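You operate a simulated robot arm through the tools that you are given. There is no shell and no other tool.

You are at the controls of a simulated robot arm. One attempt, no reset.

JOB
Clamp the film's end at the joining plate and park the peg.
Fine: brake off first; the blue clamp holds it; the peg goes back in the purple holder.

It is judged by the outcome, as a careful person would: the job done as asked, and still so three seconds after it is handed in. It fails if anything else is knocked over, pushed out of place, dropped, spilled or broken.

ROBOT AND FRAMES
A 7-joint arm with a fingered hand, fixed in place. Base frame: the origin is on the floor under the middle of its stand, x ahead of it, y to its left, z up. Lengths are in cm, angles in degrees, forces in N, time in s.
With the tool pointing down near the work surface it reaches from about 20 to 80 cm from the base axis. Its first joint turns from -166.0 to 166.0 degrees. Payload 4.9 kg.
The TCP is the grasp point between the finger pads, 3.2 cm short of the fingertips. In the tool frame z runs along the fingers and y along their closing line. The gripper opens to 19.2 cm; its body begins 8.9 cm behind the TCP. The gripper is a hand of 3 fingers: y runs from the thumb to the fingers, the wrist lies at [0, 0, -26.7] in the tool frame, and closing takes about 1.5 s.
Orientation is that of the tool frame in the base frame, as a unit quaternion [x, y, z, w]. With the fingers straight down and closing along the base's y, the tool's x points along the base's -x, its y along +y and its z along -z.

CONTROLS
- The arm moves only by the tool nudge_tool. Its argument "series" is a list of rows, each a list of 2 entries, a list of its own where there are three numbers: the shift along the tool's x, y, z in units of 100 mm (1.0 is 100 mm), then the turn, a rotation vector about the tool's x, y, z in units of 60 degrees (1.0 is 60 degrees). In form: [[[tx, ty, tz], [rx, ry, rz]], ...]. A call has 1 to 20 rows; each row is the pose to reach, as a shift and turn from the pose commanded when the call began, along the tool's axes at that moment. "fingers" is the opening, from 0 (shut) to 1 (fully open), set as the call begins (left out, the last holds). A call with a number of a shift or a turn outside -1 to 1 is refused whole. A row lasts 0.2 s, in which the tool goes at most 5 cm and 8.6 degrees; a call with a longer step from one row to the next is refused whole, and so is a gripper value outside its range. Where a pose cannot be reached the arm comes as near as it can. A force on the tool above 40 N (or 10 N above the force at the start of the call, whichever is more), or a blocked arm, ends the call early, and 0.2 s more pass. Each finger travels about 15.3 cm/s and halts on what it meets, pressing with about 32 N; the grip force reading is that of the motor and also rises with nothing between the fingers. The clock runs only during rows and for 0.2 s after the last one: add rows that repeat a pose to give the fingers time. It gives the time, the measured TCP pose, the force on the tool (base axes), the opening and the grip force at its end, in the units of the frame above (readings bear some noise), with the torque about the TCP (base axes, N m) and any sound that the robot's microphone picked up.
- Cameras (640 x 400 px; columns grow to the right, rows downward): "scene" is fixed at [5.16, 64.89, 152.27]; the picture's right is [-0.69, -0.72, 0.00], its down [-0.47, 0.45, -0.76] and it looks along [0.55, -0.52, -0.65] (base axes); focal length 285 px, centre (320, 200). "wrist" rides on the gripper at [8, -4.6, -11.3] in the tool frame; the picture's right is [0.50, 0.87, 0.00], its down [-0.67, 0.39, -0.63] and it looks along [-0.55, 0.32, 0.78] (tool axes); focal length 226 px, centre (320, 200).
- snapshot(camera): a new picture of that camera. It takes no simulated time.
- finger_targets(finger1, finger2, thumb_bend): sets how far each is bent, from 0 (flat) to 1 (curled in); at 0.3 the hand is open as for a grip, at 0.7 the pads meet at the TCP. One left out holds its place. A second passes; each finger stops where it meets its share of the squeeze, and holds until it gets a number again. A gripper value or a shape takes the hand back. It gives what a move gives, with no picture; readings hold the bend of each and the force on the fingers (four entries, about 0 where the hand has none), thumb and palm.
- set_grasp(shape): the hand has 3 fingers and takes this shape, open, in about a second: jaw (thumb against the fingers, like two jaws); tri (thumb and two fingers); tip (a fingertip pinch); poke (one finger out to press); point (the index stretched); flat (the hand flat); cup (the hand cupped); fist (a fist). The gripper value then closes the fingers along that shape, each until it touches; the sizes above hold for jaw. It gives what a move gives, with no picture.
- probe_pixels(camera, pixels): for up to 12 pixels [column, row] of the newest picture of that camera ("zoom" is the newest enlarged one), the place [x, y, z] in the base frame of the surface seen there, good to about 0.2 cm. It takes no simulated time.
- close_up(camera, box): a new picture of the part [left, top, right, bottom] of that camera's present view, enlarged. It takes no simulated time.
- finish_job(): hands the job in; it is judged then, once.

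Unless the task says otherwise, let go and move clear before handing in.

The tools are called after "Call:" by a JSON object that holds its "op" and its "data". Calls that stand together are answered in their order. nudge_tool: Moves the arm, as the interface text tells. Its arguments: {"type":"object","properties":{"series":{"type":"array","items":{"type":"array"}},"fingers":{"type":"number"}},"required":["series"]} The other tools are called the same way: set_grasp (shape) gives the hand a shape; finger_targets (finger1, finger2, thumb_bend) moves the fingers one by one; snapshot (camera) takes a picture; probe_pixels (camera, pixels) gives the place of the surface under pixels of a picture; close_up (camera, box) takes an enlarged picture of a part of a camera's view; finish_job () hands the job in.

At the start:

```text
time: 0.0
position: [50.4, -8.13, 126.27]
ee_rot: [0.0, 1.0, 0.0, -0.001]
force: [0.0, 0.4, 0.0]
ft_torque: [0.02, 0.02, -0.03]
finger_gap: 19.2
grasp_force: 0.1
shape: jaw
bend: [0.3, 0.3, 0.3]
finger forces: [0.0, 0.1, 0.1, 0.0, 0.0, 0.0]
```

scene: 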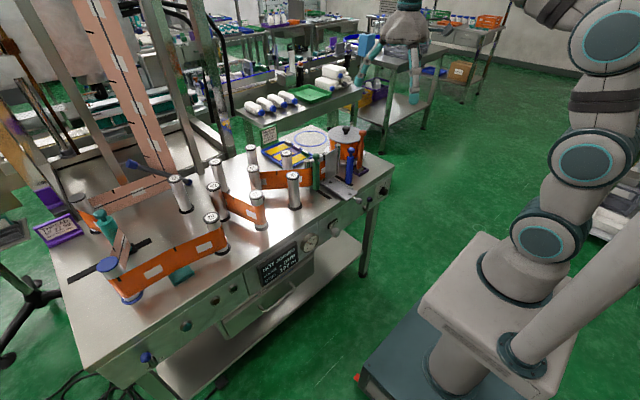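
wrist: 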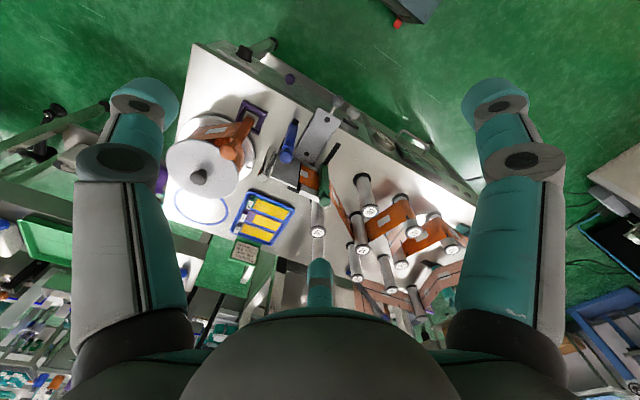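

The pictures show a table with a web of orange film over rollers, a reel near scene pixel (347,140), and a blue thing near (350,155). I'll take enlarged views before moving.

Call:
{"op": "close_up", "data": {"camera": "scene", "box": [220, 110, 400, 222]}}

Call:
{"op": "close_up", "data": {"camera": "wrist", "box": [150, 40, 480, 270]}}

Call:
{"op": "close_up", "data": {"camera": "scene", "box": [20, 130, 240, 380]}}

```text
3.56 times, centred on (310, 166) of scene
```

zoom: 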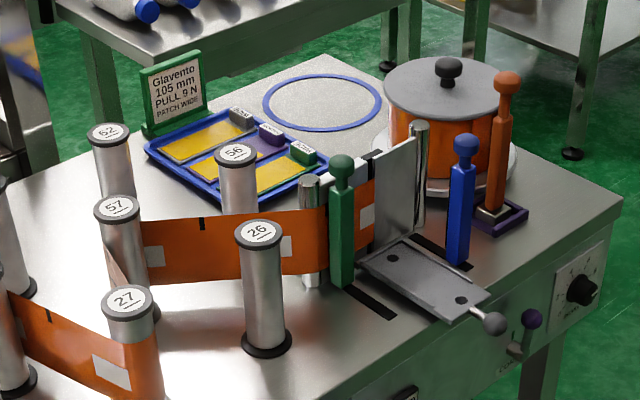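

```text
1.74 times, centred on (315, 155) of wrist
```

zoom: 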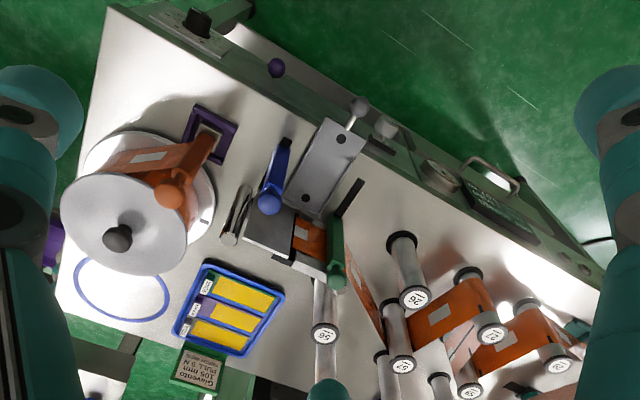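

```text
1.60 times, centred on (130, 255) of scene
```

zoom: 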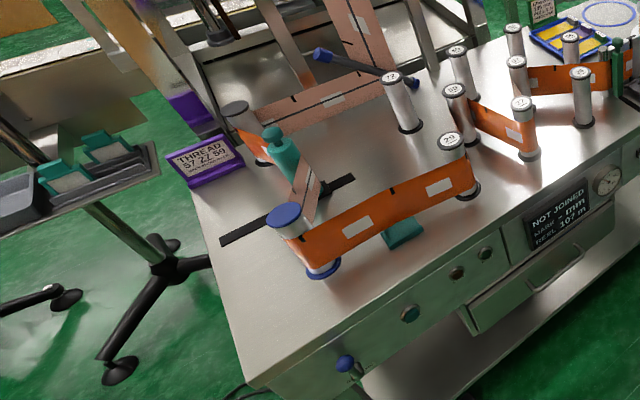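

The enlarged views show the joining plate with green and blue clamps, the reel with an orange peg in a purple holder, and front-panel controls near scene (370,200). I'll zoom in on these more.

Call:
{"op": "close_up", "data": {"camera": "scene", "box": [300, 120, 400, 183]}}

Call:
{"op": "close_up", "data": {"camera": "scene", "box": [310, 165, 410, 228]}}

Call:
{"op": "close_up", "data": {"camera": "wrist", "box": [165, 90, 350, 206]}}

Call:
{"op": "close_up", "data": {"camera": "wrist", "box": [180, 30, 340, 130]}}

Call:
{"op": "close_up", "data": {"camera": "scene", "box": [120, 230, 340, 368]}}

```text
6.35 times, centred on (350, 152) of scene
```

zoom: 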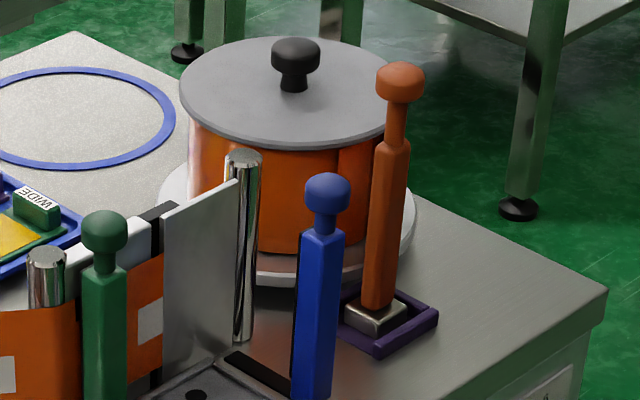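

```text
6.35 times, centred on (360, 196) of scene
```

zoom: 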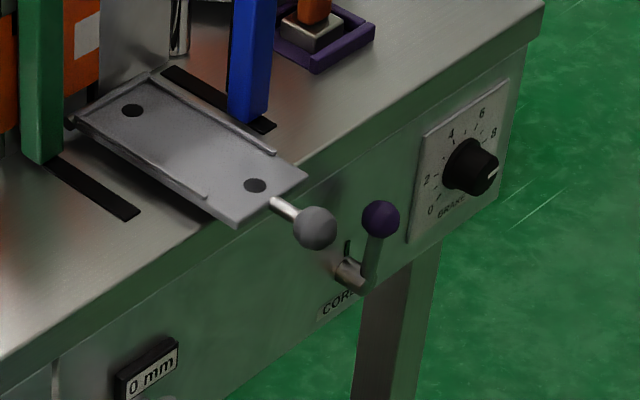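

```text
3.45 times, centred on (258, 148) of wrist
```

zoom: 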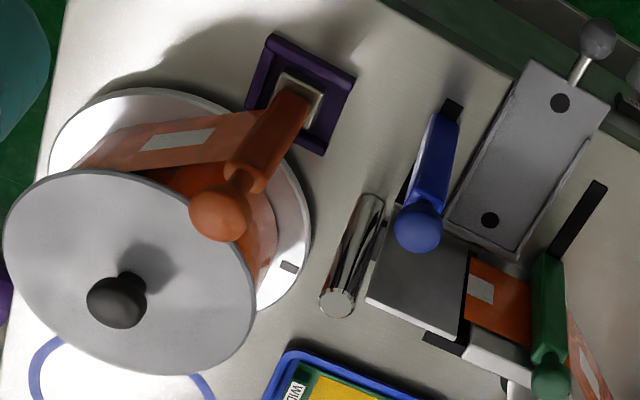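

```text
4.00 times, centred on (260, 80) of wrist
```

zoom: 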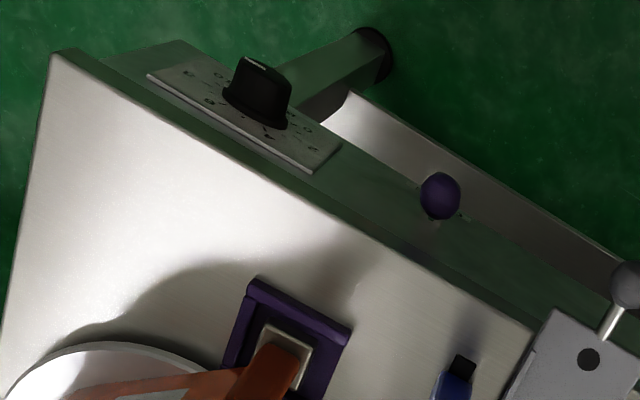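

```text
2.90 times, centred on (230, 299) of scene
```

zoom: 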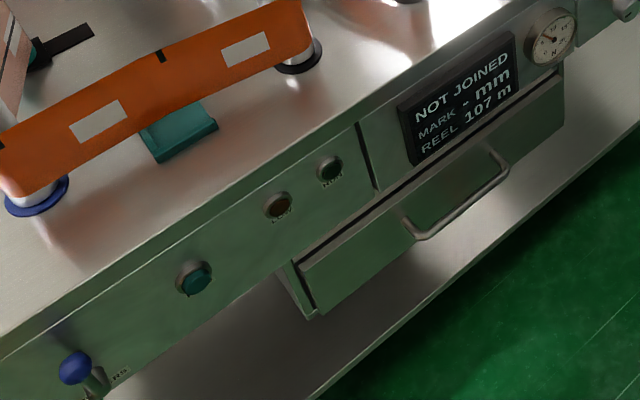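

The BRAKE knob (zoom around (470,165)) points high on its scale and has to go to 0; the peg holds the film's end. I'll measure where everything is.

Call:
{"op": "close_up", "data": {"camera": "scene", "box": [300, 120, 400, 183]}}

Call:
{"op": "probe_pixels", "data": {"camera": "zoom", "pixels": [[400, 75], [385, 180], [378, 300], [375, 320], [325, 185], [312, 320], [240, 160], [242, 320], [235, 190], [170, 215], [170, 370], [295, 45]]}}

Call:
{"op": "probe_pixels", "data": {"camera": "zoom", "pixels": [[105, 220], [100, 330], [110, 250], [150, 320], [300, 140], [270, 200], [345, 200], [420, 210], [435, 310], [380, 350], [600, 290], [265, 370]]}}

```text
6.35 times, centred on (350, 152) of scene
```

zoom: 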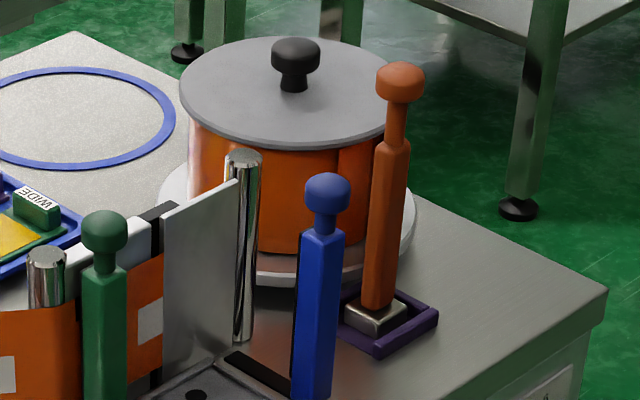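

```text
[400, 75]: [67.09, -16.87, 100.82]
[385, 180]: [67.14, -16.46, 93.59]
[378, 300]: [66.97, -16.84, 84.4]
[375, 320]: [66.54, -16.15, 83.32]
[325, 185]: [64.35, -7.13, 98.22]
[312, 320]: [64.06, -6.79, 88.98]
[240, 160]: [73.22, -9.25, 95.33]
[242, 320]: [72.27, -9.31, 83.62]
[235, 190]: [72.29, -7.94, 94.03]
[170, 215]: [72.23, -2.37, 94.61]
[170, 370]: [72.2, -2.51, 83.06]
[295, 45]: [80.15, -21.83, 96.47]
```

```text
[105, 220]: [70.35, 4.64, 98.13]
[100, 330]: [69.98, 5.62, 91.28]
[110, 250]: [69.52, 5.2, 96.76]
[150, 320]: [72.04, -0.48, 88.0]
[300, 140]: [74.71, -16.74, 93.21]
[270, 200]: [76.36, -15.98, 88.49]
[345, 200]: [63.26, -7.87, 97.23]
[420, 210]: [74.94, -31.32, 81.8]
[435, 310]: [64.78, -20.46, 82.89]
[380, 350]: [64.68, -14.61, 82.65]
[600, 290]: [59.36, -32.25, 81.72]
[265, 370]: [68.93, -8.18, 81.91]
```

I'll zoom in on the brake dial and the peg/holder and probe them.

Call:
{"op": "close_up", "data": {"camera": "scene", "box": [360, 170, 400, 195]}}

Call:
{"op": "probe_pixels", "data": {"camera": "zoom", "pixels": [[320, 200], [280, 200], [350, 200], [400, 100], [200, 300], [100, 330], [440, 60], [300, 140], [320, 260], [230, 130], [480, 300], [300, 200]]}}

```text
16.00 times, centred on (380, 182) of scene
```

zoom: 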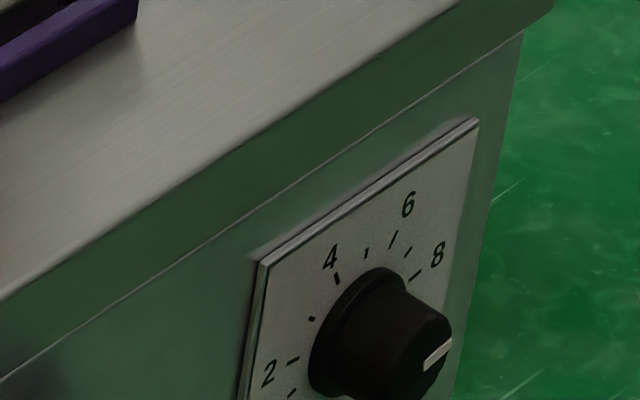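

```text
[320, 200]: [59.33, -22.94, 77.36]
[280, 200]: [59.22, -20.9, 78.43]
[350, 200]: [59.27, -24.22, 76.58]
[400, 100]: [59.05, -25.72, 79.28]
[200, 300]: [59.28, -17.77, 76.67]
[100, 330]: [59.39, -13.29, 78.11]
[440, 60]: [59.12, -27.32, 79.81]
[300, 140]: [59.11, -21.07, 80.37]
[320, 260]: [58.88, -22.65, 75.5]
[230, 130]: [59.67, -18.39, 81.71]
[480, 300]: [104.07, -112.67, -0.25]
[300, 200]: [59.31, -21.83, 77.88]
```

Call:
{"op": "close_up", "data": {"camera": "scene", "box": [365, 175, 405, 200]}}

Call:
{"op": "probe_pixels", "data": {"camera": "zoom", "pixels": [[360, 270], [340, 270], [260, 200], [240, 270], [290, 310], [320, 330], [390, 240], [120, 380], [200, 280], [190, 330], [350, 280], [300, 240]]}}

```text
16.00 times, centred on (385, 188) of scene
```

zoom: 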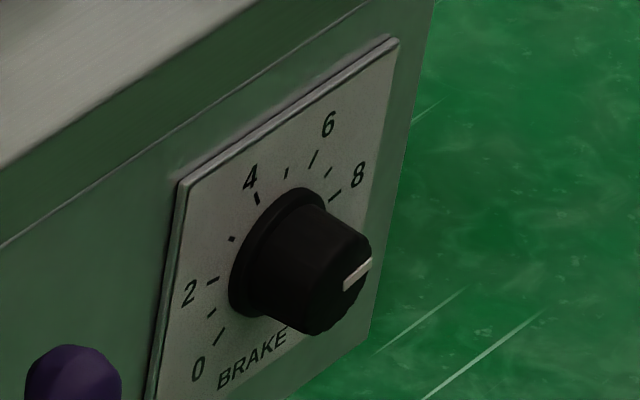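

```text
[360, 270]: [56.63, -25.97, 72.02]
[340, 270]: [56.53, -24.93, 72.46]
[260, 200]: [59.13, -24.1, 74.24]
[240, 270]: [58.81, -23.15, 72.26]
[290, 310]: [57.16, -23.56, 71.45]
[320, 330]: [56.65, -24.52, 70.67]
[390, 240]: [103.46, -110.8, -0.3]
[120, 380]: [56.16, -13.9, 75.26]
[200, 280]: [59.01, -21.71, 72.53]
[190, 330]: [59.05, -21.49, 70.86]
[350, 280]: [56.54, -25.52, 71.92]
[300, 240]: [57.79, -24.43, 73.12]
```

Call:
{"op": "probe_pixels", "data": {"camera": "zoom", "pixels": [[218, 337], [212, 280], [231, 238], [257, 199], [286, 173], [313, 159], [330, 172], [334, 196], [368, 264], [346, 287], [373, 262], [357, 274]]}}

Call:
{"op": "close_up", "data": {"camera": "wrist", "box": [220, 35, 276, 70]}}

Call:
{"op": "probe_pixels", "data": {"camera": "zoom", "pixels": [[290, 190], [200, 200], [320, 100], [300, 130], [350, 250], [450, 300]]}}

```text
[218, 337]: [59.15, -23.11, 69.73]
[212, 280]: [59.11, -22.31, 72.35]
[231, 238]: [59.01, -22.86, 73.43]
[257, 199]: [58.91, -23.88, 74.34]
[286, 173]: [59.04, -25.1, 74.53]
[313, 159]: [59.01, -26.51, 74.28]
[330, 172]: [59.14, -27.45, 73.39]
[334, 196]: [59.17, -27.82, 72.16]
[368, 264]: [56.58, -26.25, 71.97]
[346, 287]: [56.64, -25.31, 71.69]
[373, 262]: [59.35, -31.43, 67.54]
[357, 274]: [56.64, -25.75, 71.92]
```

```text
11.43 times, centred on (248, 52) of wrist
```

zoom: 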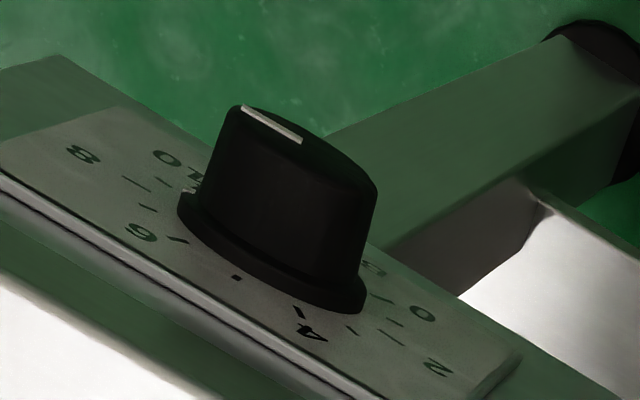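

```text
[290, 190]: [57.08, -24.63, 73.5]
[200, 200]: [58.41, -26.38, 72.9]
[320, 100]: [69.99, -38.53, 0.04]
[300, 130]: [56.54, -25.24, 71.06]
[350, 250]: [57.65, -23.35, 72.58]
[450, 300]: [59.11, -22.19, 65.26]
```

The dial reads about 8 (pointer at zoom (357,274) points toward −y), with 0 at the lower left, so it needs about 216° anticlockwise seen from the front. Before touching anything, I'll lower the hand to a safe spot so the wrist camera can see the plate area better.

Call:
{"op": "nudge_tool", "data": {"series": [[[-0.07, -0.24, 0.25], [0, 0, 0]], [[-0.14, -0.48, 0.5], [0, 0, 0]], [[-0.21, -0.73, 0.75], [0, 0, 0]], [[-0.29, -0.97, 1.0], [0, 0, 0]], [[-0.29, -0.97, 1.0], [0, 0, 0]]]}}

Call:
{"op": "snapshot", "data": {"camera": "wrist"}}

Call:
{"op": "snapshot", "data": {"camera": "scene"}}

```text
time: 1.2
position: [53.32, -17.69, 116.18]
ee_rot: [0.0, 1.0, 0.001, 0.0]
force: [-0.1, -0.2, -0.1]
ft_torque: [-0.03, 0.0, 0.0]
finger_gap: 19.21
grasp_force: 0.0
shape: jaw
bend: [0.3, 0.3, 0.3]
finger forces: [0.0, 0.1, 0.0, 0.0, 0.0, 0.0]
```

```text
taken
```

wrist: 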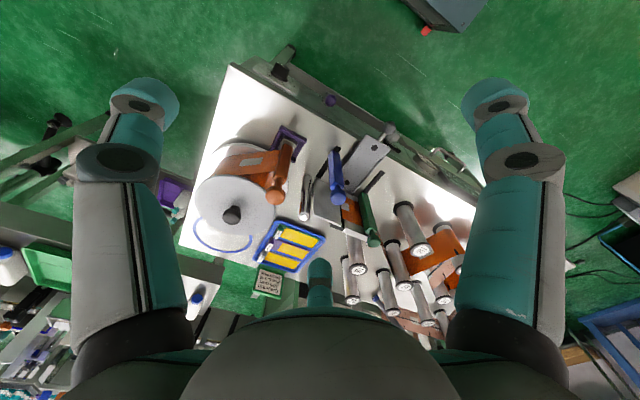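

```text
taken
```

scene: 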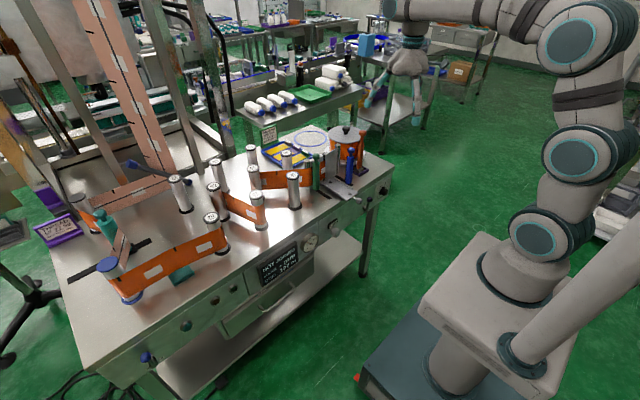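

The wrist camera now sees the reel, peg and plate at about (200-390,110-260). I'll enlarge that area.

Call:
{"op": "close_up", "data": {"camera": "wrist", "box": [240, 110, 400, 210]}}

Call:
{"op": "close_up", "data": {"camera": "wrist", "box": [190, 110, 320, 191]}}

Call:
{"op": "close_up", "data": {"camera": "wrist", "box": [310, 120, 410, 182]}}

```text
4.00 times, centred on (320, 160) of wrist
```

zoom: 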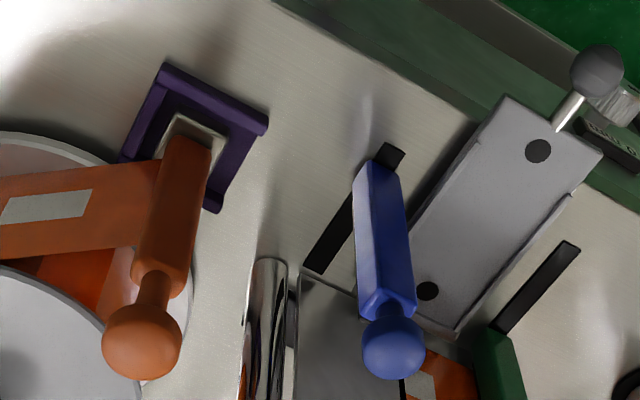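

```text
4.92 times, centred on (255, 150) of wrist
```

zoom: 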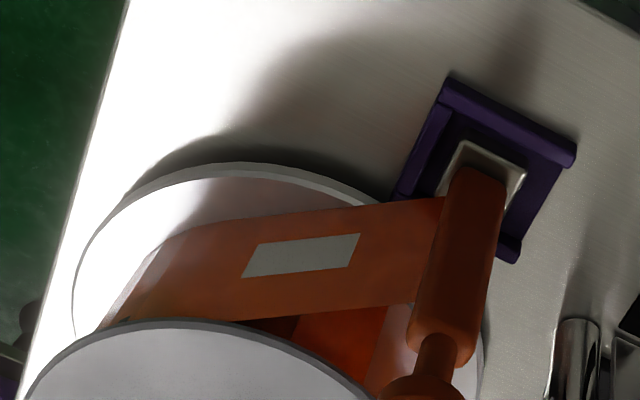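

```text
6.40 times, centred on (360, 151) of wrist
```

zoom: 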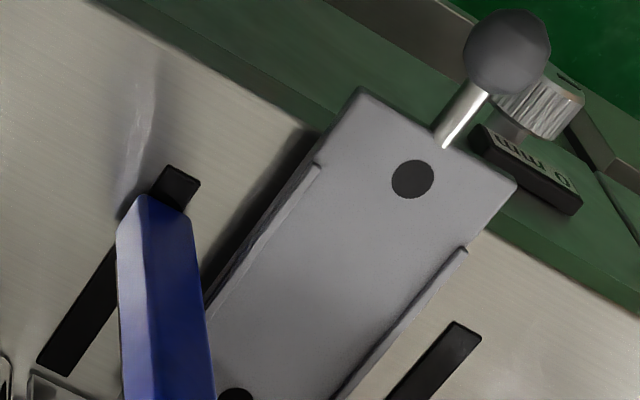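

I'll probe the geometry in this area: peg, holder, press plate, slots.

Call:
{"op": "close_up", "data": {"camera": "wrist", "box": [240, 110, 400, 210]}}

Call:
{"op": "probe_pixels", "data": {"camera": "zoom", "pixels": [[505, 97], [600, 155], [415, 225], [455, 328], [428, 291], [538, 150], [390, 150], [312, 268], [575, 245], [500, 325], [595, 65], [500, 200]]}}

Call:
{"op": "probe_pixels", "data": {"camera": "zoom", "pixels": [[165, 75], [262, 125], [215, 205], [180, 120], [222, 140], [140, 340], [155, 285], [170, 200], [205, 160], [140, 190], [120, 245], [60, 205]]}}

Call:
{"op": "probe_pixels", "data": {"camera": "zoom", "pixels": [[380, 345], [370, 315], [412, 310], [365, 170], [400, 175], [360, 250], [300, 280], [330, 330], [395, 360], [490, 340], [510, 370], [420, 385]]}}

```text
4.00 times, centred on (320, 160) of wrist
```

zoom: 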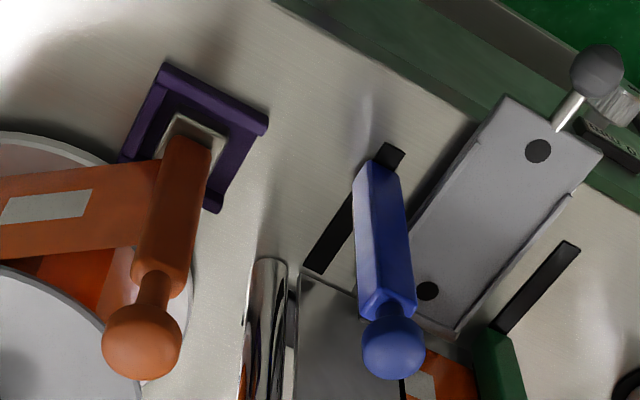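

```text
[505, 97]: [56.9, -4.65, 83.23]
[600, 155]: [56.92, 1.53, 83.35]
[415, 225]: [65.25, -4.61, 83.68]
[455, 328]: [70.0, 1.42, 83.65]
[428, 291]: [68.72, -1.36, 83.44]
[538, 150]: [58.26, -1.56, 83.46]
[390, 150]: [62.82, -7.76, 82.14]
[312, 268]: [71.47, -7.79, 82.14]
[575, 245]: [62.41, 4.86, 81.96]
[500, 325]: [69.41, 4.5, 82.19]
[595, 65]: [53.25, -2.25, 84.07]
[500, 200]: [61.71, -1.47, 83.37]
```

```text
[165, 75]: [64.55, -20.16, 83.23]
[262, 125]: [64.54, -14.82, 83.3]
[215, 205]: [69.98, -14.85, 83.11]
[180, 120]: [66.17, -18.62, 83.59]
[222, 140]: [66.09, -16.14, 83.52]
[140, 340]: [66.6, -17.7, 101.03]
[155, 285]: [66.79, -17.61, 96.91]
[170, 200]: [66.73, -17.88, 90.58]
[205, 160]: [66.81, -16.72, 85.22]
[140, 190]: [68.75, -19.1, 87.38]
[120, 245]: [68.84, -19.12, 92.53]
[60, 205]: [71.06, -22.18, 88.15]
```

```text
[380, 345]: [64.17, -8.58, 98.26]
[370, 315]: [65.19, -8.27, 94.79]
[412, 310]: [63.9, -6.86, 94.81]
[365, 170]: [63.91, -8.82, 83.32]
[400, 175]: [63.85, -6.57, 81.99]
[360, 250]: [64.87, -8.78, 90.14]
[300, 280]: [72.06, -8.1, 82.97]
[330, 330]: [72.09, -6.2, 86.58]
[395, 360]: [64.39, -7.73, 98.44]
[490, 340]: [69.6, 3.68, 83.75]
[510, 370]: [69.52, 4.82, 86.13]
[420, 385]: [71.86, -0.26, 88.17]
```

The geometry is clear: knob centre about (56.5..59.1, −25.1, 71.9), blue clamp near (64.9, −7.8) in a slot running toward the plate, plate face at x≈72.1. Brake first, so I'll back off and tilt the hand to point along +x.

Call:
{"op": "nudge_tool", "data": {"series": [[[0.13, -0.08, 0.1], [0, -0.125, 0]], [[0.26, -0.17, 0.2], [0, -0.25, 0]], [[0.39, -0.25, 0.3], [0, -0.375, 0]], [[0.52, -0.33, 0.4], [0, -0.5, 0]], [[0.65, -0.42, 0.5], [0, -0.625, 0]], [[0.8, -0.5, 0.6], [0, -0.75, 0]], [[0.8, -0.5, 0.6], [0, -0.75, 0]]]}}

Call:
{"op": "snapshot", "data": {"camera": "wrist"}}

Call:
{"op": "snapshot", "data": {"camera": "scene"}}

```text
time: 2.8
position: [45.37, -22.9, 110.11]
ee_rot: [0.0, 0.924, 0.0, 0.383]
force: [-0.5, -0.1, 0.6]
ft_torque: [-0.03, -0.01, 0.0]
finger_gap: 19.19
grasp_force: 0.0
shape: jaw
bend: [0.3, 0.3, 0.3]
finger forces: [0.1, 0.1, 0.0, 0.0, 0.0, 0.1]
```

```text
taken
```

wrist: 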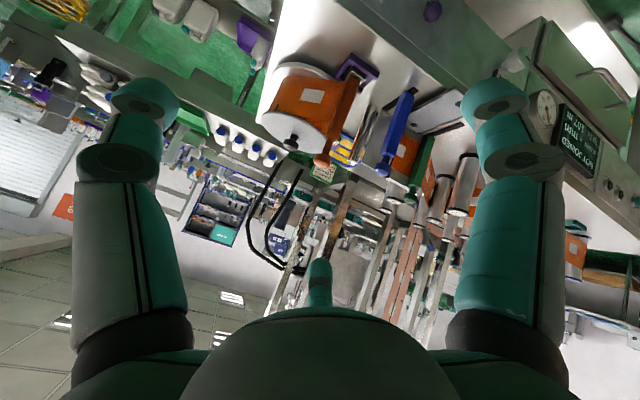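

```text
taken
```

scene: 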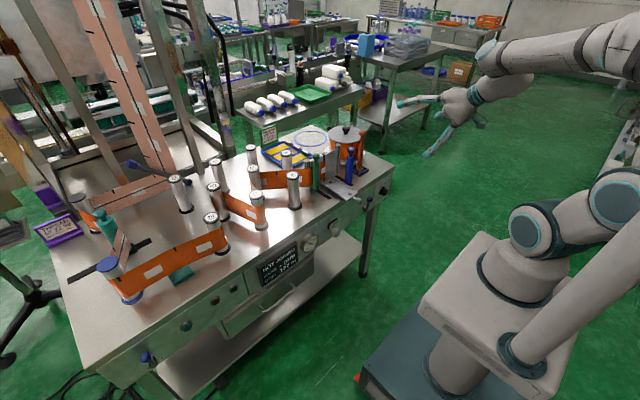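

The tilt works and the view at (270-480, 60-200) shows peg and clamps from the front. I'll enlarge it before continuing to tilt.

Call:
{"op": "close_up", "data": {"camera": "wrist", "box": [250, 50, 490, 200]}}

Call:
{"op": "close_up", "data": {"camera": "wrist", "box": [260, 50, 380, 125]}}

Call:
{"op": "close_up", "data": {"camera": "scene", "box": [380, 60, 540, 160]}}

```text
2.67 times, centred on (370, 125) of wrist
```

zoom: 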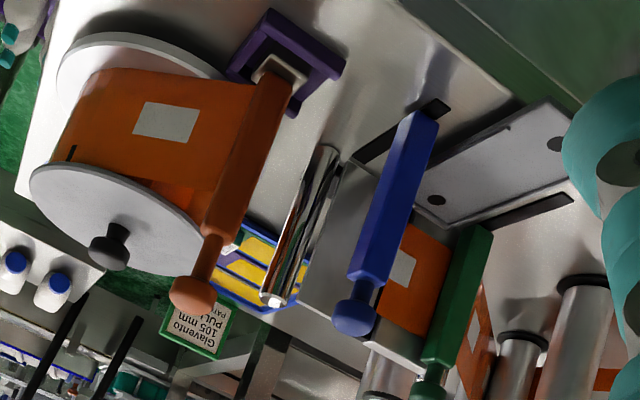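

```text
5.33 times, centred on (320, 88) of wrist
```

zoom: 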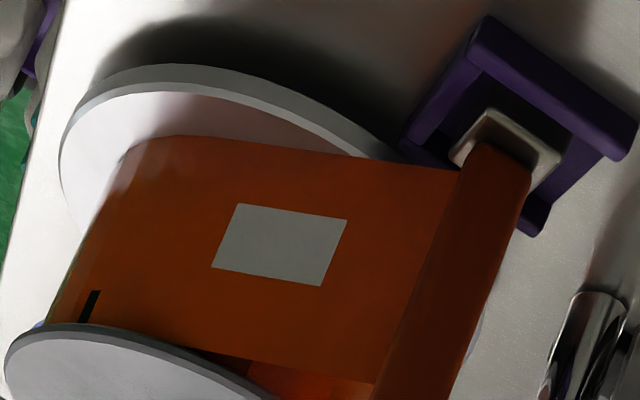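

```text
4.00 times, centred on (460, 110) of scene
```

zoom: 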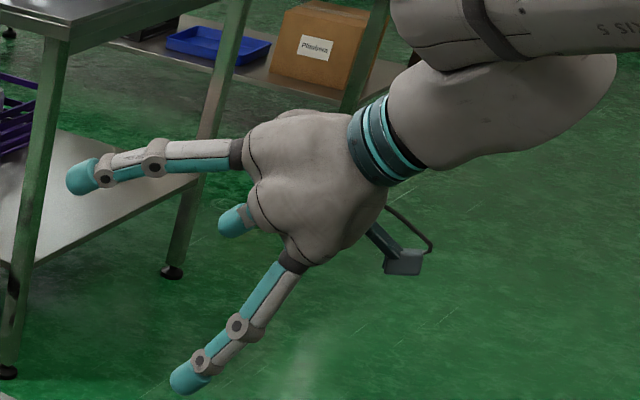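

The hand is a symmetric three-finger type. I'll finish tilting to horizontal while dropping in front of the table.

Call:
{"op": "nudge_tool", "data": {"series": [[[0.16, -0.035, 0.08], [0, -0.125, 0]], [[0.32, -0.07, 0.16], [0, -0.25, 0]], [[0.48, -0.105, 0.24], [0, -0.375, 0]], [[0.64, -0.14, 0.32], [0, -0.5, 0]], [[0.8, -0.175, 0.4], [0, -0.625, 0]], [[0.947, -0.21, 0.467], [0, -0.75, 0]], [[0.947, -0.21, 0.467], [0, -0.75, 0]]]}}

Call:
{"op": "snapshot", "data": {"camera": "scene"}}

Call:
{"op": "snapshot", "data": {"camera": "wrist"}}

```text
time: 4.6
position: [50.24, -20.41, 116.33]
ee_rot: [0.003, 0.768, 0.049, 0.638]
force: [0.4, -0.3, -0.2]
ft_torque: [-0.02, -0.05, 0.0]
finger_gap: 19.2
grasp_force: 0.1
shape: jaw
bend: [0.3, 0.3, 0.3]
finger forces: [0.0, 0.0, 0.0, 0.0, 0.1, 0.0]
out of reach, approached as far as the arm can: row 2, 3, 4, 5, 6, 7
stopped in row 7: the arm was blocked; the commanded pose is now the measured one
```

```text
taken
```

scene: 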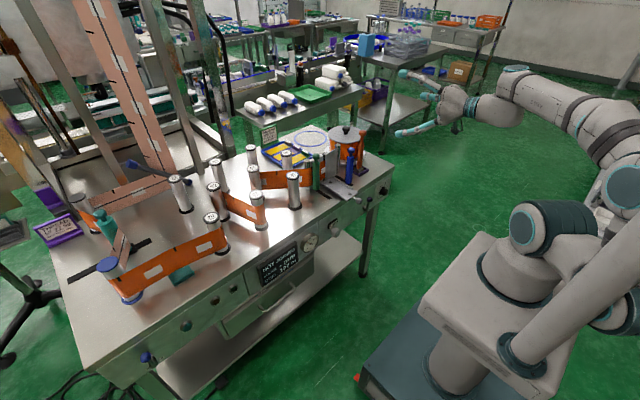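

```text
taken
```

wrist: 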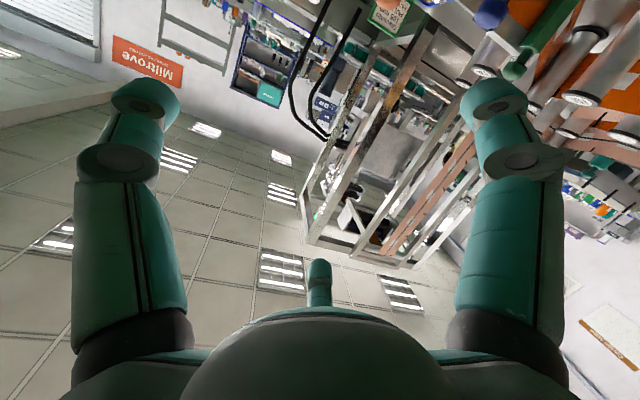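

The last move hit the arm's reach limit, so the wrist was too close to the base. I'll probe the robot's base to understand the geometry.

Call:
{"op": "probe_pixels", "data": {"camera": "scene", "pixels": [[520, 260], [540, 225], [625, 190], [470, 285], [430, 310], [545, 370], [490, 240], [600, 90], [530, 90], [470, 110], [430, 360], [620, 60]]}}

Call:
{"op": "close_up", "data": {"camera": "scene", "box": [380, 50, 640, 400]}}

```text
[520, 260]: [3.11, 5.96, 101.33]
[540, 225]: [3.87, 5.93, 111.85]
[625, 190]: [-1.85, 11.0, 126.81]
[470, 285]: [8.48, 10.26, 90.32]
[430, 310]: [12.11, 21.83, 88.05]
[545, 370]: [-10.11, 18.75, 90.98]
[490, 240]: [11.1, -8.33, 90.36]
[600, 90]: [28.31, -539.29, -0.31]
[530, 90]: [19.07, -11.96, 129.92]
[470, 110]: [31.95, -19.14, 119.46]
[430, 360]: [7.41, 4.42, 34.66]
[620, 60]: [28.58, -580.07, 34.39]
```

```text
1.14 times, centred on (510, 225) of scene
```

zoom: 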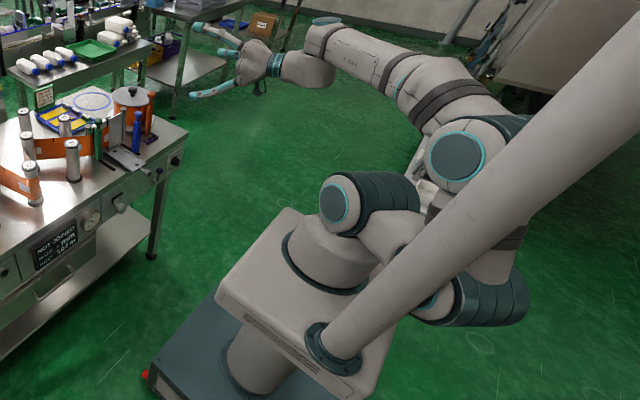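

The pedestal top is at z≈90 and the shoulder about 115, so the hand must stay farther out when horizontal. I'll level the tool while moving out to about (56,−25,105).

Call:
{"op": "nudge_tool", "data": {"series": [[[0.19, -0.116, 0.147], [0.012, -0.035, -0.014]], [[0.38, -0.231, 0.294], [0.025, -0.07, -0.028]], [[0.564, -0.347, 0.44], [0.037, -0.105, -0.042]], [[0.75, -0.462, 0.587], [0.05, -0.14, -0.056]], [[0.94, -0.578, 0.734], [0.062, -0.175, -0.07]], [[0.94, -0.578, 0.734], [0.062, -0.175, -0.07]]]}}

Call:
{"op": "snapshot", "data": {"camera": "scene"}}

```text
time: 6.0
position: [53.18, -19.75, 119.36]
ee_rot: [0.021, 0.748, 0.014, 0.663]
force: [-0.2, 0.2, 0.6]
ft_torque: [0.02, 0.02, -0.02]
finger_gap: 19.22
grasp_force: 0.0
shape: jaw
bend: [0.3, 0.3, 0.3]
finger forces: [0.1, 0.0, 0.0, 0.1, 0.0, 0.0]
out of reach, approached as far as the arm can: row 1, 2, 3, 4, 5, 6
```

```text
taken
```

scene: 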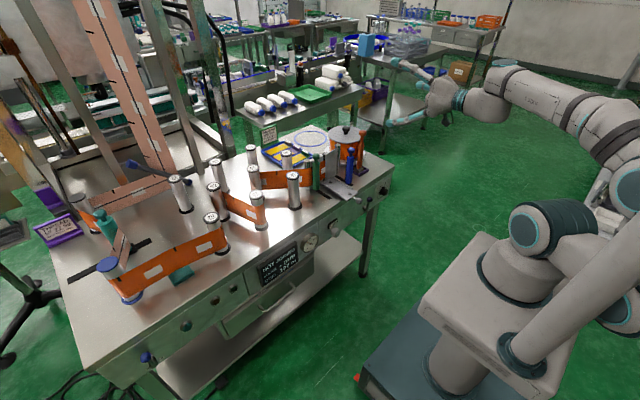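

Still out of reach: with this elbow posture the arm cannot level the tool up high. I'll tilt back to 45° and come down lower first, then raise the tilt near the knob height.

Call:
{"op": "nudge_tool", "data": {"series": [[[0.08, 0, -0.13], [0, 0.125, 0]], [[0.16, 0, -0.26], [0, 0.25, 0]], [[0.25, 0, -0.4], [0, 0.375, 0]], [[0.33, 0, -0.53], [0, 0.5, 0]], [[0.42, 0, -0.66], [0, 0.625, 0]], [[0.5, 0, -0.8], [0, 0.75, 0]], [[0.5, 0, -0.8], [0, 0.75, 0]]]}}

Call:
{"op": "snapshot", "data": {"camera": "scene"}}

```text
time: 7.6
position: [44.67, -19.83, 115.17]
ee_rot: [0.015, 0.945, 0.021, 0.325]
force: [0.0, 0.5, 0.7]
ft_torque: [-0.02, -0.03, 0.03]
finger_gap: 19.2
grasp_force: 0.0
shape: jaw
bend: [0.3, 0.3, 0.3]
finger forces: [0.0, 0.0, 0.0, 0.1, 0.0, 0.0]
```

```text
taken
```

scene: 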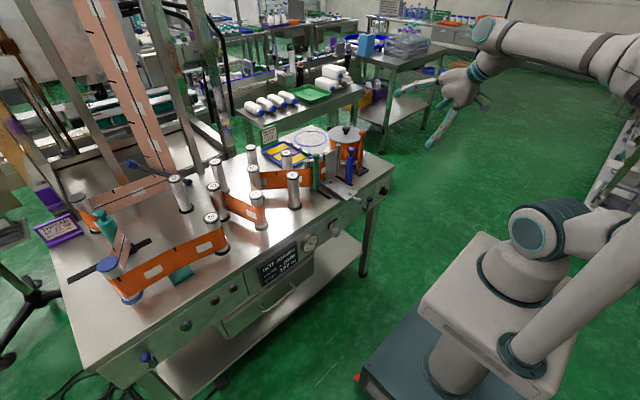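

The command follows the reached pose. Now descend in front of the table with the tilt kept, with the fingers half-closed for clearance.

Call:
{"op": "nudge_tool", "data": {"fingers": 0.5, "series": [[[0.17, -0.075, 0.243], [0, 0, 0]], [[0.34, -0.15, 0.487], [0, 0, 0]], [[0.51, -0.225, 0.73], [0, 0, 0]], [[0.679, -0.298, 0.974], [0, 0, 0]], [[0.679, -0.298, 0.974], [0, 0, 0]]]}}

Call:
{"op": "nudge_tool", "data": {"series": [[[0.17, -0.075, 0.243], [0, 0, 0]], [[0.34, -0.15, 0.487], [0, 0, 0]], [[0.51, -0.225, 0.73], [0, 0, 0]], [[0.679, -0.298, 0.974], [0, 0, 0]], [[0.679, -0.298, 0.974], [0, 0, 0]]]}}

Call:
{"op": "snapshot", "data": {"camera": "scene"}}

```text
time: 8.8
position: [45.47, -22.27, 103.27]
ee_rot: [0.014, 0.945, 0.022, 0.327]
force: [-0.2, -0.5, 0.1]
ft_torque: [-0.01, -0.05, -0.02]
finger_gap: 9.65
grasp_force: 0.1
shape: jaw
bend: [0.36, 0.36, 0.7]
finger forces: [0.0, 0.0, 0.0, 0.0, 0.0, 0.1]
```

```text
time: 10.0
position: [46.3, -24.45, 91.18]
ee_rot: [0.016, 0.945, 0.019, 0.327]
force: [-0.1, 0.9, 0.9]
ft_torque: [-0.03, -0.01, 0.0]
finger_gap: 9.68
grasp_force: 0.0
shape: jaw
bend: [0.36, 0.36, 0.7]
finger forces: [0.0, 0.0, 0.1, 0.0, 0.1, 0.0]
```

```text
taken
```

scene: 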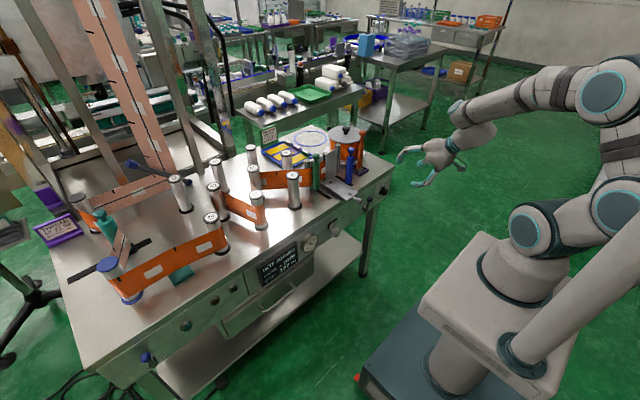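

Good, all reachable here. I'll continue down and tilt the tool up further in steps.

Call:
{"op": "nudge_tool", "data": {"series": [[[0.139, -0.025, 0.239], [0, -0.083, 0]], [[0.278, -0.05, 0.478], [0, -0.167, 0]], [[0.416, -0.075, 0.717], [0, -0.25, 0]], [[0.555, -0.102, 0.956], [0, -0.333, 0]], [[0.555, -0.102, 0.956], [0, -0.333, 0]]]}}

Call:
{"op": "snapshot", "data": {"camera": "wrist"}}

```text
time: 11.2
position: [48.92, -23.56, 88.82]
ee_rot: [0.024, 0.907, 0.019, 0.421]
force: [0.1, 0.3, -0.5]
ft_torque: [-0.02, 0.01, 0.01]
finger_gap: 9.58
grasp_force: 0.0
shape: jaw
bend: [0.37, 0.37, 0.7]
finger forces: [0.1, 0.1, 0.0, 0.1, 0.0, 0.1]
out of reach, approached as far as the arm can: row 2, 3, 4, 5
```

```text
taken
```

wrist: 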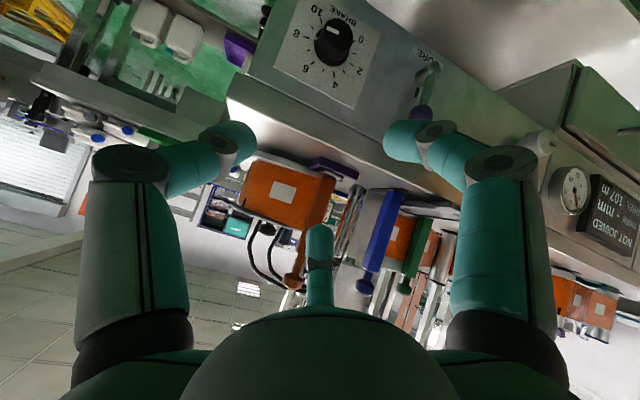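

The limit looks like the wrist bend rather than distance. The knob shows at wrist pixel (332,42). I'll go back to pointing down, then swing the tool sideways (toward +y) and yaw it round to +x, so the wrist bends the other way.

Call:
{"op": "nudge_tool", "data": {"series": [[[-0.03, -0.07, -0.13], [0, 0.138, 0]], [[-0.06, -0.14, -0.26], [0, 0.277, 0]], [[-0.09, -0.21, -0.39], [0, 0.415, 0]], [[-0.12, -0.28, -0.52], [0, 0.553, 0]], [[-0.15, -0.35, -0.65], [0, 0.692, 0]], [[-0.183, -0.419, -0.782], [0, 0.83, 0]], [[-0.183, -0.419, -0.782], [0, 0.83, 0]]]}}

Call:
{"op": "snapshot", "data": {"camera": "scene"}}

```text
time: 12.8
position: [43.72, -28.09, 95.07]
ee_rot: [0.014, 1.0, 0.027, -0.001]
force: [-0.4, 0.0, 0.9]
ft_torque: [0.0, -0.01, 0.0]
finger_gap: 9.61
grasp_force: 0.0
shape: jaw
bend: [0.37, 0.37, 0.7]
finger forces: [0.0, 0.0, 0.0, 0.1, 0.0, 0.0]
```

```text
taken
```

scene: 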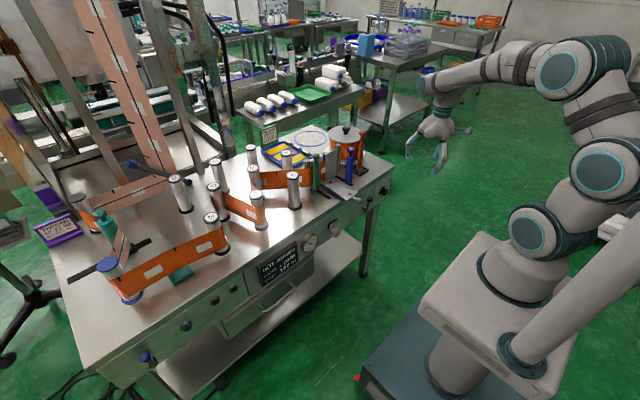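

Now tool-down at (43.7,−28.1,95.1). I'll swing the tool toward +y by 45°.

Call:
{"op": "nudge_tool", "data": {"series": [[[0, 0.13, 0.08], [-0.125, 0, 0]], [[0, 0.26, 0.16], [-0.25, 0, 0]], [[0, 0.4, 0.25], [-0.375, 0, 0]], [[0, 0.53, 0.33], [-0.5, 0, 0]], [[0, 0.66, 0.42], [-0.625, 0, 0]], [[0, 0.8, 0.5], [-0.75, 0, 0]], [[0, 0.8, 0.5], [-0.75, 0, 0]]]}}

Call:
{"op": "snapshot", "data": {"camera": "scene"}}

```text
time: 14.4
position: [43.77, -19.74, 90.56]
ee_rot: [0.014, 0.913, 0.409, 0.004]
force: [0.1, 0.9, -0.4]
ft_torque: [0.0, 0.01, 0.0]
finger_gap: 9.6
grasp_force: 0.1
shape: jaw
bend: [0.37, 0.37, 0.7]
finger forces: [0.0, 0.0, 0.0, 0.0, 0.0, 0.0]
```

```text
taken
```

scene: 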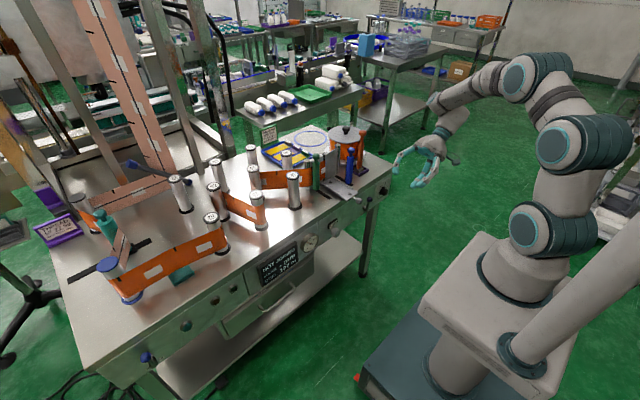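

That works freely. Continue tilting to nearly horizontal (pointing +y) while lowering.

Call:
{"op": "nudge_tool", "data": {"series": [[[0, -0.08, 0.2], [-0.13, 0, 0]], [[0, -0.16, 0.41], [-0.265, 0, 0]], [[0, -0.24, 0.62], [-0.4, 0, 0]], [[0, -0.33, 0.83], [-0.53, 0, 0]], [[0, -0.33, 0.83], [-0.53, 0, 0]]]}}

Call:
{"op": "snapshot", "data": {"camera": "scene"}}

```text
time: 15.6
position: [43.97, -15.59, 82.52]
ee_rot: [0.012, 0.766, 0.643, 0.009]
force: [-0.5, 0.3, -0.6]
ft_torque: [0.01, 0.03, 0.0]
finger_gap: 9.59
grasp_force: 0.0
shape: jaw
bend: [0.37, 0.37, 0.7]
finger forces: [0.0, 0.0, 0.1, 0.2, 0.1, 0.0]
```

```text
taken
```

scene: 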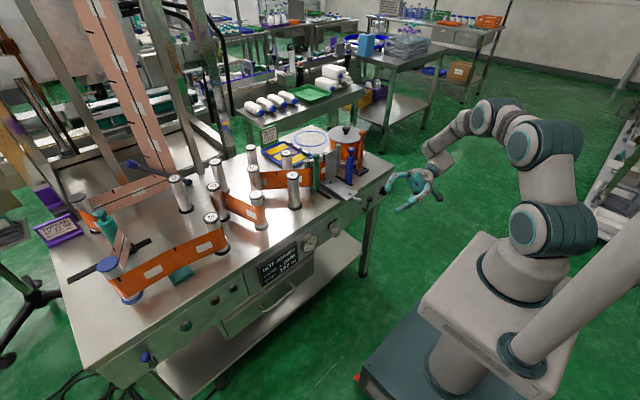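

Now yaw the tool from +y toward +x by 45°.

Call:
{"op": "nudge_tool", "data": {"series": [[[-0.035, -0.06, -0.095], [0, -0.123, 0.022]], [[-0.07, -0.12, -0.19], [0, -0.246, 0.043]], [[-0.105, -0.18, -0.29], [0, -0.37, 0.065]], [[-0.14, -0.24, -0.39], [0, -0.493, 0.087]], [[-0.175, -0.3, -0.48], [0, -0.616, 0.108]], [[-0.21, -0.355, -0.58], [0, -0.739, 0.13]], [[-0.21, -0.355, -0.58], [0, -0.739, 0.13]]]}}

Call:
{"op": "snapshot", "data": {"camera": "scene"}}

```text
time: 17.2
position: [45.94, -22.07, 79.91]
ee_rot: [0.304, 0.704, 0.589, 0.255]
force: [-0.2, 1.1, -0.3]
ft_torque: [0.01, -0.01, 0.0]
finger_gap: 9.59
grasp_force: 0.1
shape: jaw
bend: [0.37, 0.37, 0.7]
finger forces: [0.0, 0.0, 0.0, 0.0, 0.0, 0.1]
```

```text
taken
```

scene: 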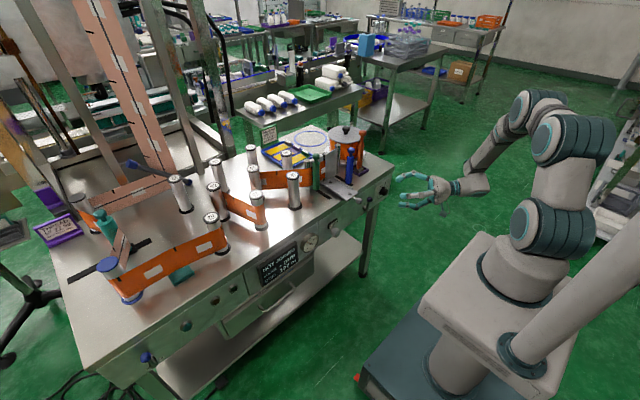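

Excellent, the flipped wrist branch works. Finish the yaw to point along +x and go to about (50,−25,74).

Call:
{"op": "nudge_tool", "data": {"series": [[[-0.08, -0.094, 0.033], [-0.027, -0.12, 0.011]], [[-0.16, -0.188, 0.066], [-0.054, -0.24, 0.022]], [[-0.245, -0.282, 0.099], [-0.08, -0.36, 0.032]], [[-0.327, -0.377, 0.131], [-0.107, -0.479, 0.043]], [[-0.41, -0.471, 0.164], [-0.134, -0.599, 0.054]], [[-0.491, -0.565, 0.197], [-0.161, -0.719, 0.065]], [[-0.491, -0.565, 0.197], [-0.161, -0.719, 0.065]]]}}

Call:
{"op": "snapshot", "data": {"camera": "scene"}}

Call:
{"op": "snapshot", "data": {"camera": "wrist"}}

```text
time: 18.8
position: [49.86, -25.11, 74.28]
ee_rot: [0.5, 0.499, 0.5, 0.501]
force: [-0.3, 0.1, 0.3]
ft_torque: [0.01, -0.01, -0.04]
finger_gap: 9.63
grasp_force: 0.0
shape: jaw
bend: [0.37, 0.37, 0.7]
finger forces: [0.1, 0.0, 0.0, 0.1, 0.0, 0.0]
```

```text
taken
```

scene: 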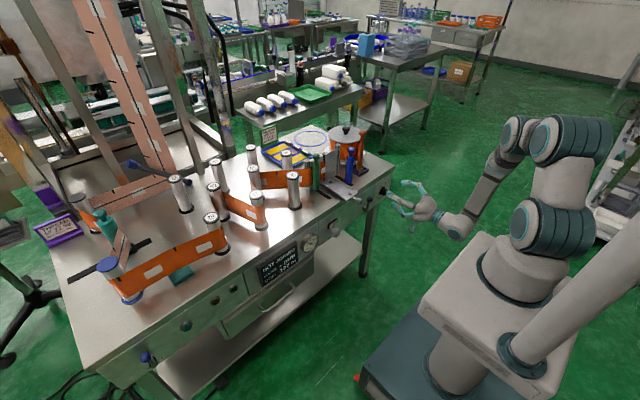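

```text
taken
```

wrist: 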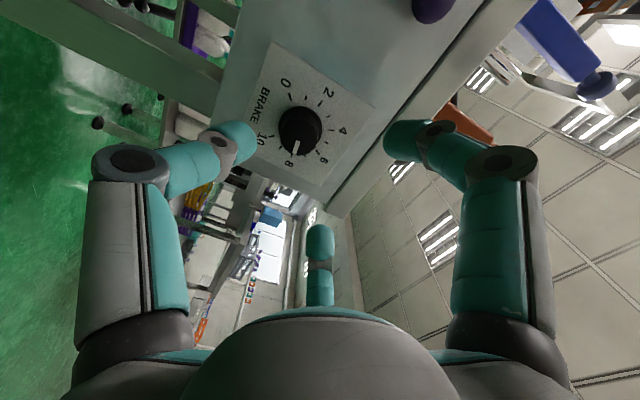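

The tool now points straight at the BRAKE knob, seen at wrist (300,130) with its white pointer near 8. I'll enlarge it and probe its centre.

Call:
{"op": "close_up", "data": {"camera": "wrist", "box": [240, 60, 380, 190]}}

Call:
{"op": "probe_pixels", "data": {"camera": "wrist", "pixels": [[301, 137], [301, 120], [318, 137], [285, 130], [297, 148], [300, 142], [285, 150], [320, 115], [310, 153], [290, 112], [300, 132], [312, 120]]}}

```text
3.08 times, centred on (310, 125) of wrist
```

zoom: 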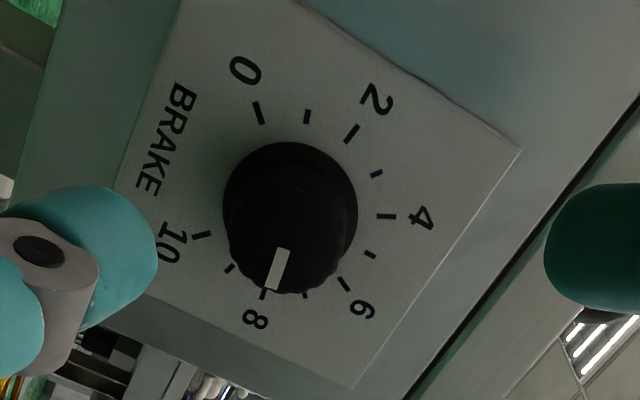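

```text
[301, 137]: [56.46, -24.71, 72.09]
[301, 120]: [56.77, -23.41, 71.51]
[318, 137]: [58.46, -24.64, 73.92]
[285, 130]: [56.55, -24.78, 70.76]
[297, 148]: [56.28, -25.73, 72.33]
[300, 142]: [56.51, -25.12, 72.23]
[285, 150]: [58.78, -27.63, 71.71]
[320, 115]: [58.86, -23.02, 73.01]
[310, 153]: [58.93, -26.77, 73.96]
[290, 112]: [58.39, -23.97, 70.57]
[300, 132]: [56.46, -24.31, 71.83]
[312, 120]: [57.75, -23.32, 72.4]
```

The pointer sits at 8. I'll set the three-finger shape and line up with the knob axis (y≈−25.0, z≈71.9).

Call:
{"op": "set_grasp", "data": {"shape": "tri"}}

Call:
{"op": "nudge_tool", "data": {"fingers": 0.5, "series": [[[0.01, -0.12, 0], [0, 0, 0]], [[0.01, -0.238, 0], [0, 0, 0]], [[0.01, -0.238, 0], [0, 0, 0]], [[0.01, -0.238, 0], [0, 0, 0]], [[0.01, -0.238, 0], [0, 0, 0]]]}}

Call:
{"op": "snapshot", "data": {"camera": "wrist"}}

Call:
{"op": "close_up", "data": {"camera": "scene", "box": [340, 150, 500, 250]}}

```text
time: 19.7
position: [49.78, -25.15, 74.09]
ee_rot: [0.501, 0.5, 0.499, 0.5]
force: [0.2, -0.6, -0.1]
ft_torque: [0.0, 0.0, -0.03]
finger_gap: 19.21
grasp_force: 0.1
shape: tri
bend: [0.3, 0.3, 0.3]
finger forces: [0.1, 0.1, 0.0, 0.0, 0.0, 0.1]
```

```text
time: 20.9
position: [49.9, -25.04, 71.85]
ee_rot: [0.501, 0.5, 0.5, 0.499]
force: [0.3, -0.4, -0.3]
ft_torque: [-0.02, 0.02, 0.05]
finger_gap: 9.65
grasp_force: 0.0
shape: tri
bend: [0.36, 0.36, 0.7]
finger forces: [0.0, 0.0, 0.0, 0.1, 0.1, 0.0]
```

```text
taken
```

wrist: 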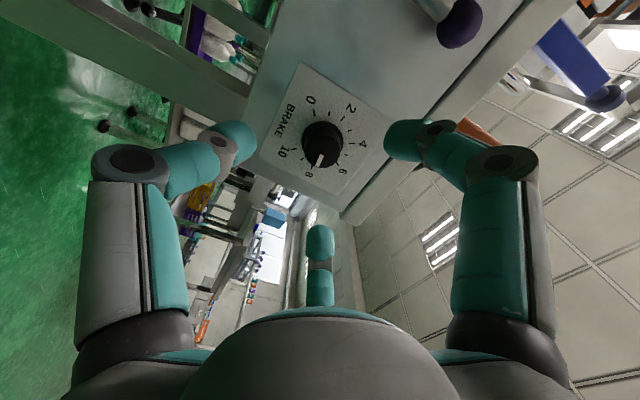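

```text
4.00 times, centred on (420, 200) of scene
```

zoom: 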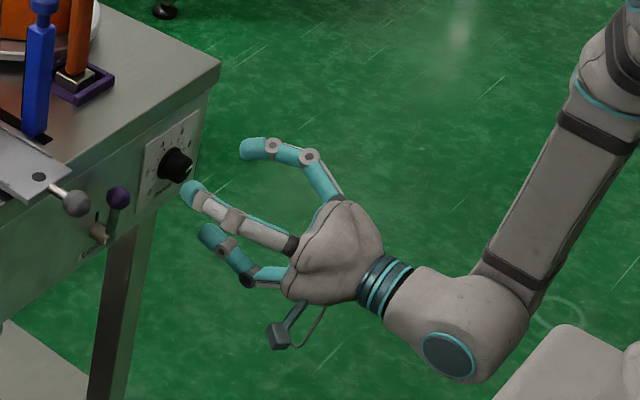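

The hand is centred on the knob. I'll pre-roll the hand clockwise (+) to gain room for the anticlockwise turn, testing how far the wrist goes.

Call:
{"op": "nudge_tool", "data": {"series": [[[0, 0, 0], [0, 0, 0.14]], [[0, 0, 0], [0, 0, 0.28]], [[0, 0, 0], [0, 0, 0.42]], [[0, 0, 0], [0, 0, 0.56]], [[0, 0, 0], [0, 0, 0.7]], [[0, 0, 0], [0, 0, 0.84]], [[0, 0, 0], [0, 0, 0.98]], [[0, 0, 0], [0, 0, 0.98]]]}}

Call:
{"op": "nudge_tool", "data": {"series": [[[0, 0, 0], [0, 0, 0.14]], [[0, 0, 0], [0, 0, 0.28]], [[0, 0, 0], [0, 0, 0.42]], [[0, 0, 0], [0, 0, 0.56]], [[0, 0, 0], [0, 0, 0.7]], [[0, 0, 0], [0, 0, 0.84]], [[0, 0, 0], [0, 0, 0.84]]]}}

```text
time: 22.7
position: [49.91, -24.97, 71.8]
ee_rot: [0.682, 0.188, 0.681, 0.19]
force: [-1.1, -0.3, -0.7]
ft_torque: [-0.01, -0.02, -0.02]
finger_gap: 9.67
grasp_force: 0.0
shape: tri
bend: [0.36, 0.36, 0.7]
finger forces: [0.0, 0.0, 0.1, 0.0, 0.0, 0.0]
```

```text
time: 24.3
position: [50.01, -24.87, 71.75]
ee_rot: [0.698, -0.119, 0.697, -0.118]
force: [0.3, 0.7, 0.3]
ft_torque: [0.01, -0.01, 0.02]
finger_gap: 9.65
grasp_force: 0.1
shape: tri
bend: [0.36, 0.36, 0.7]
finger forces: [0.0, 0.1, 0.1, 0.0, 0.0, 0.1]
```

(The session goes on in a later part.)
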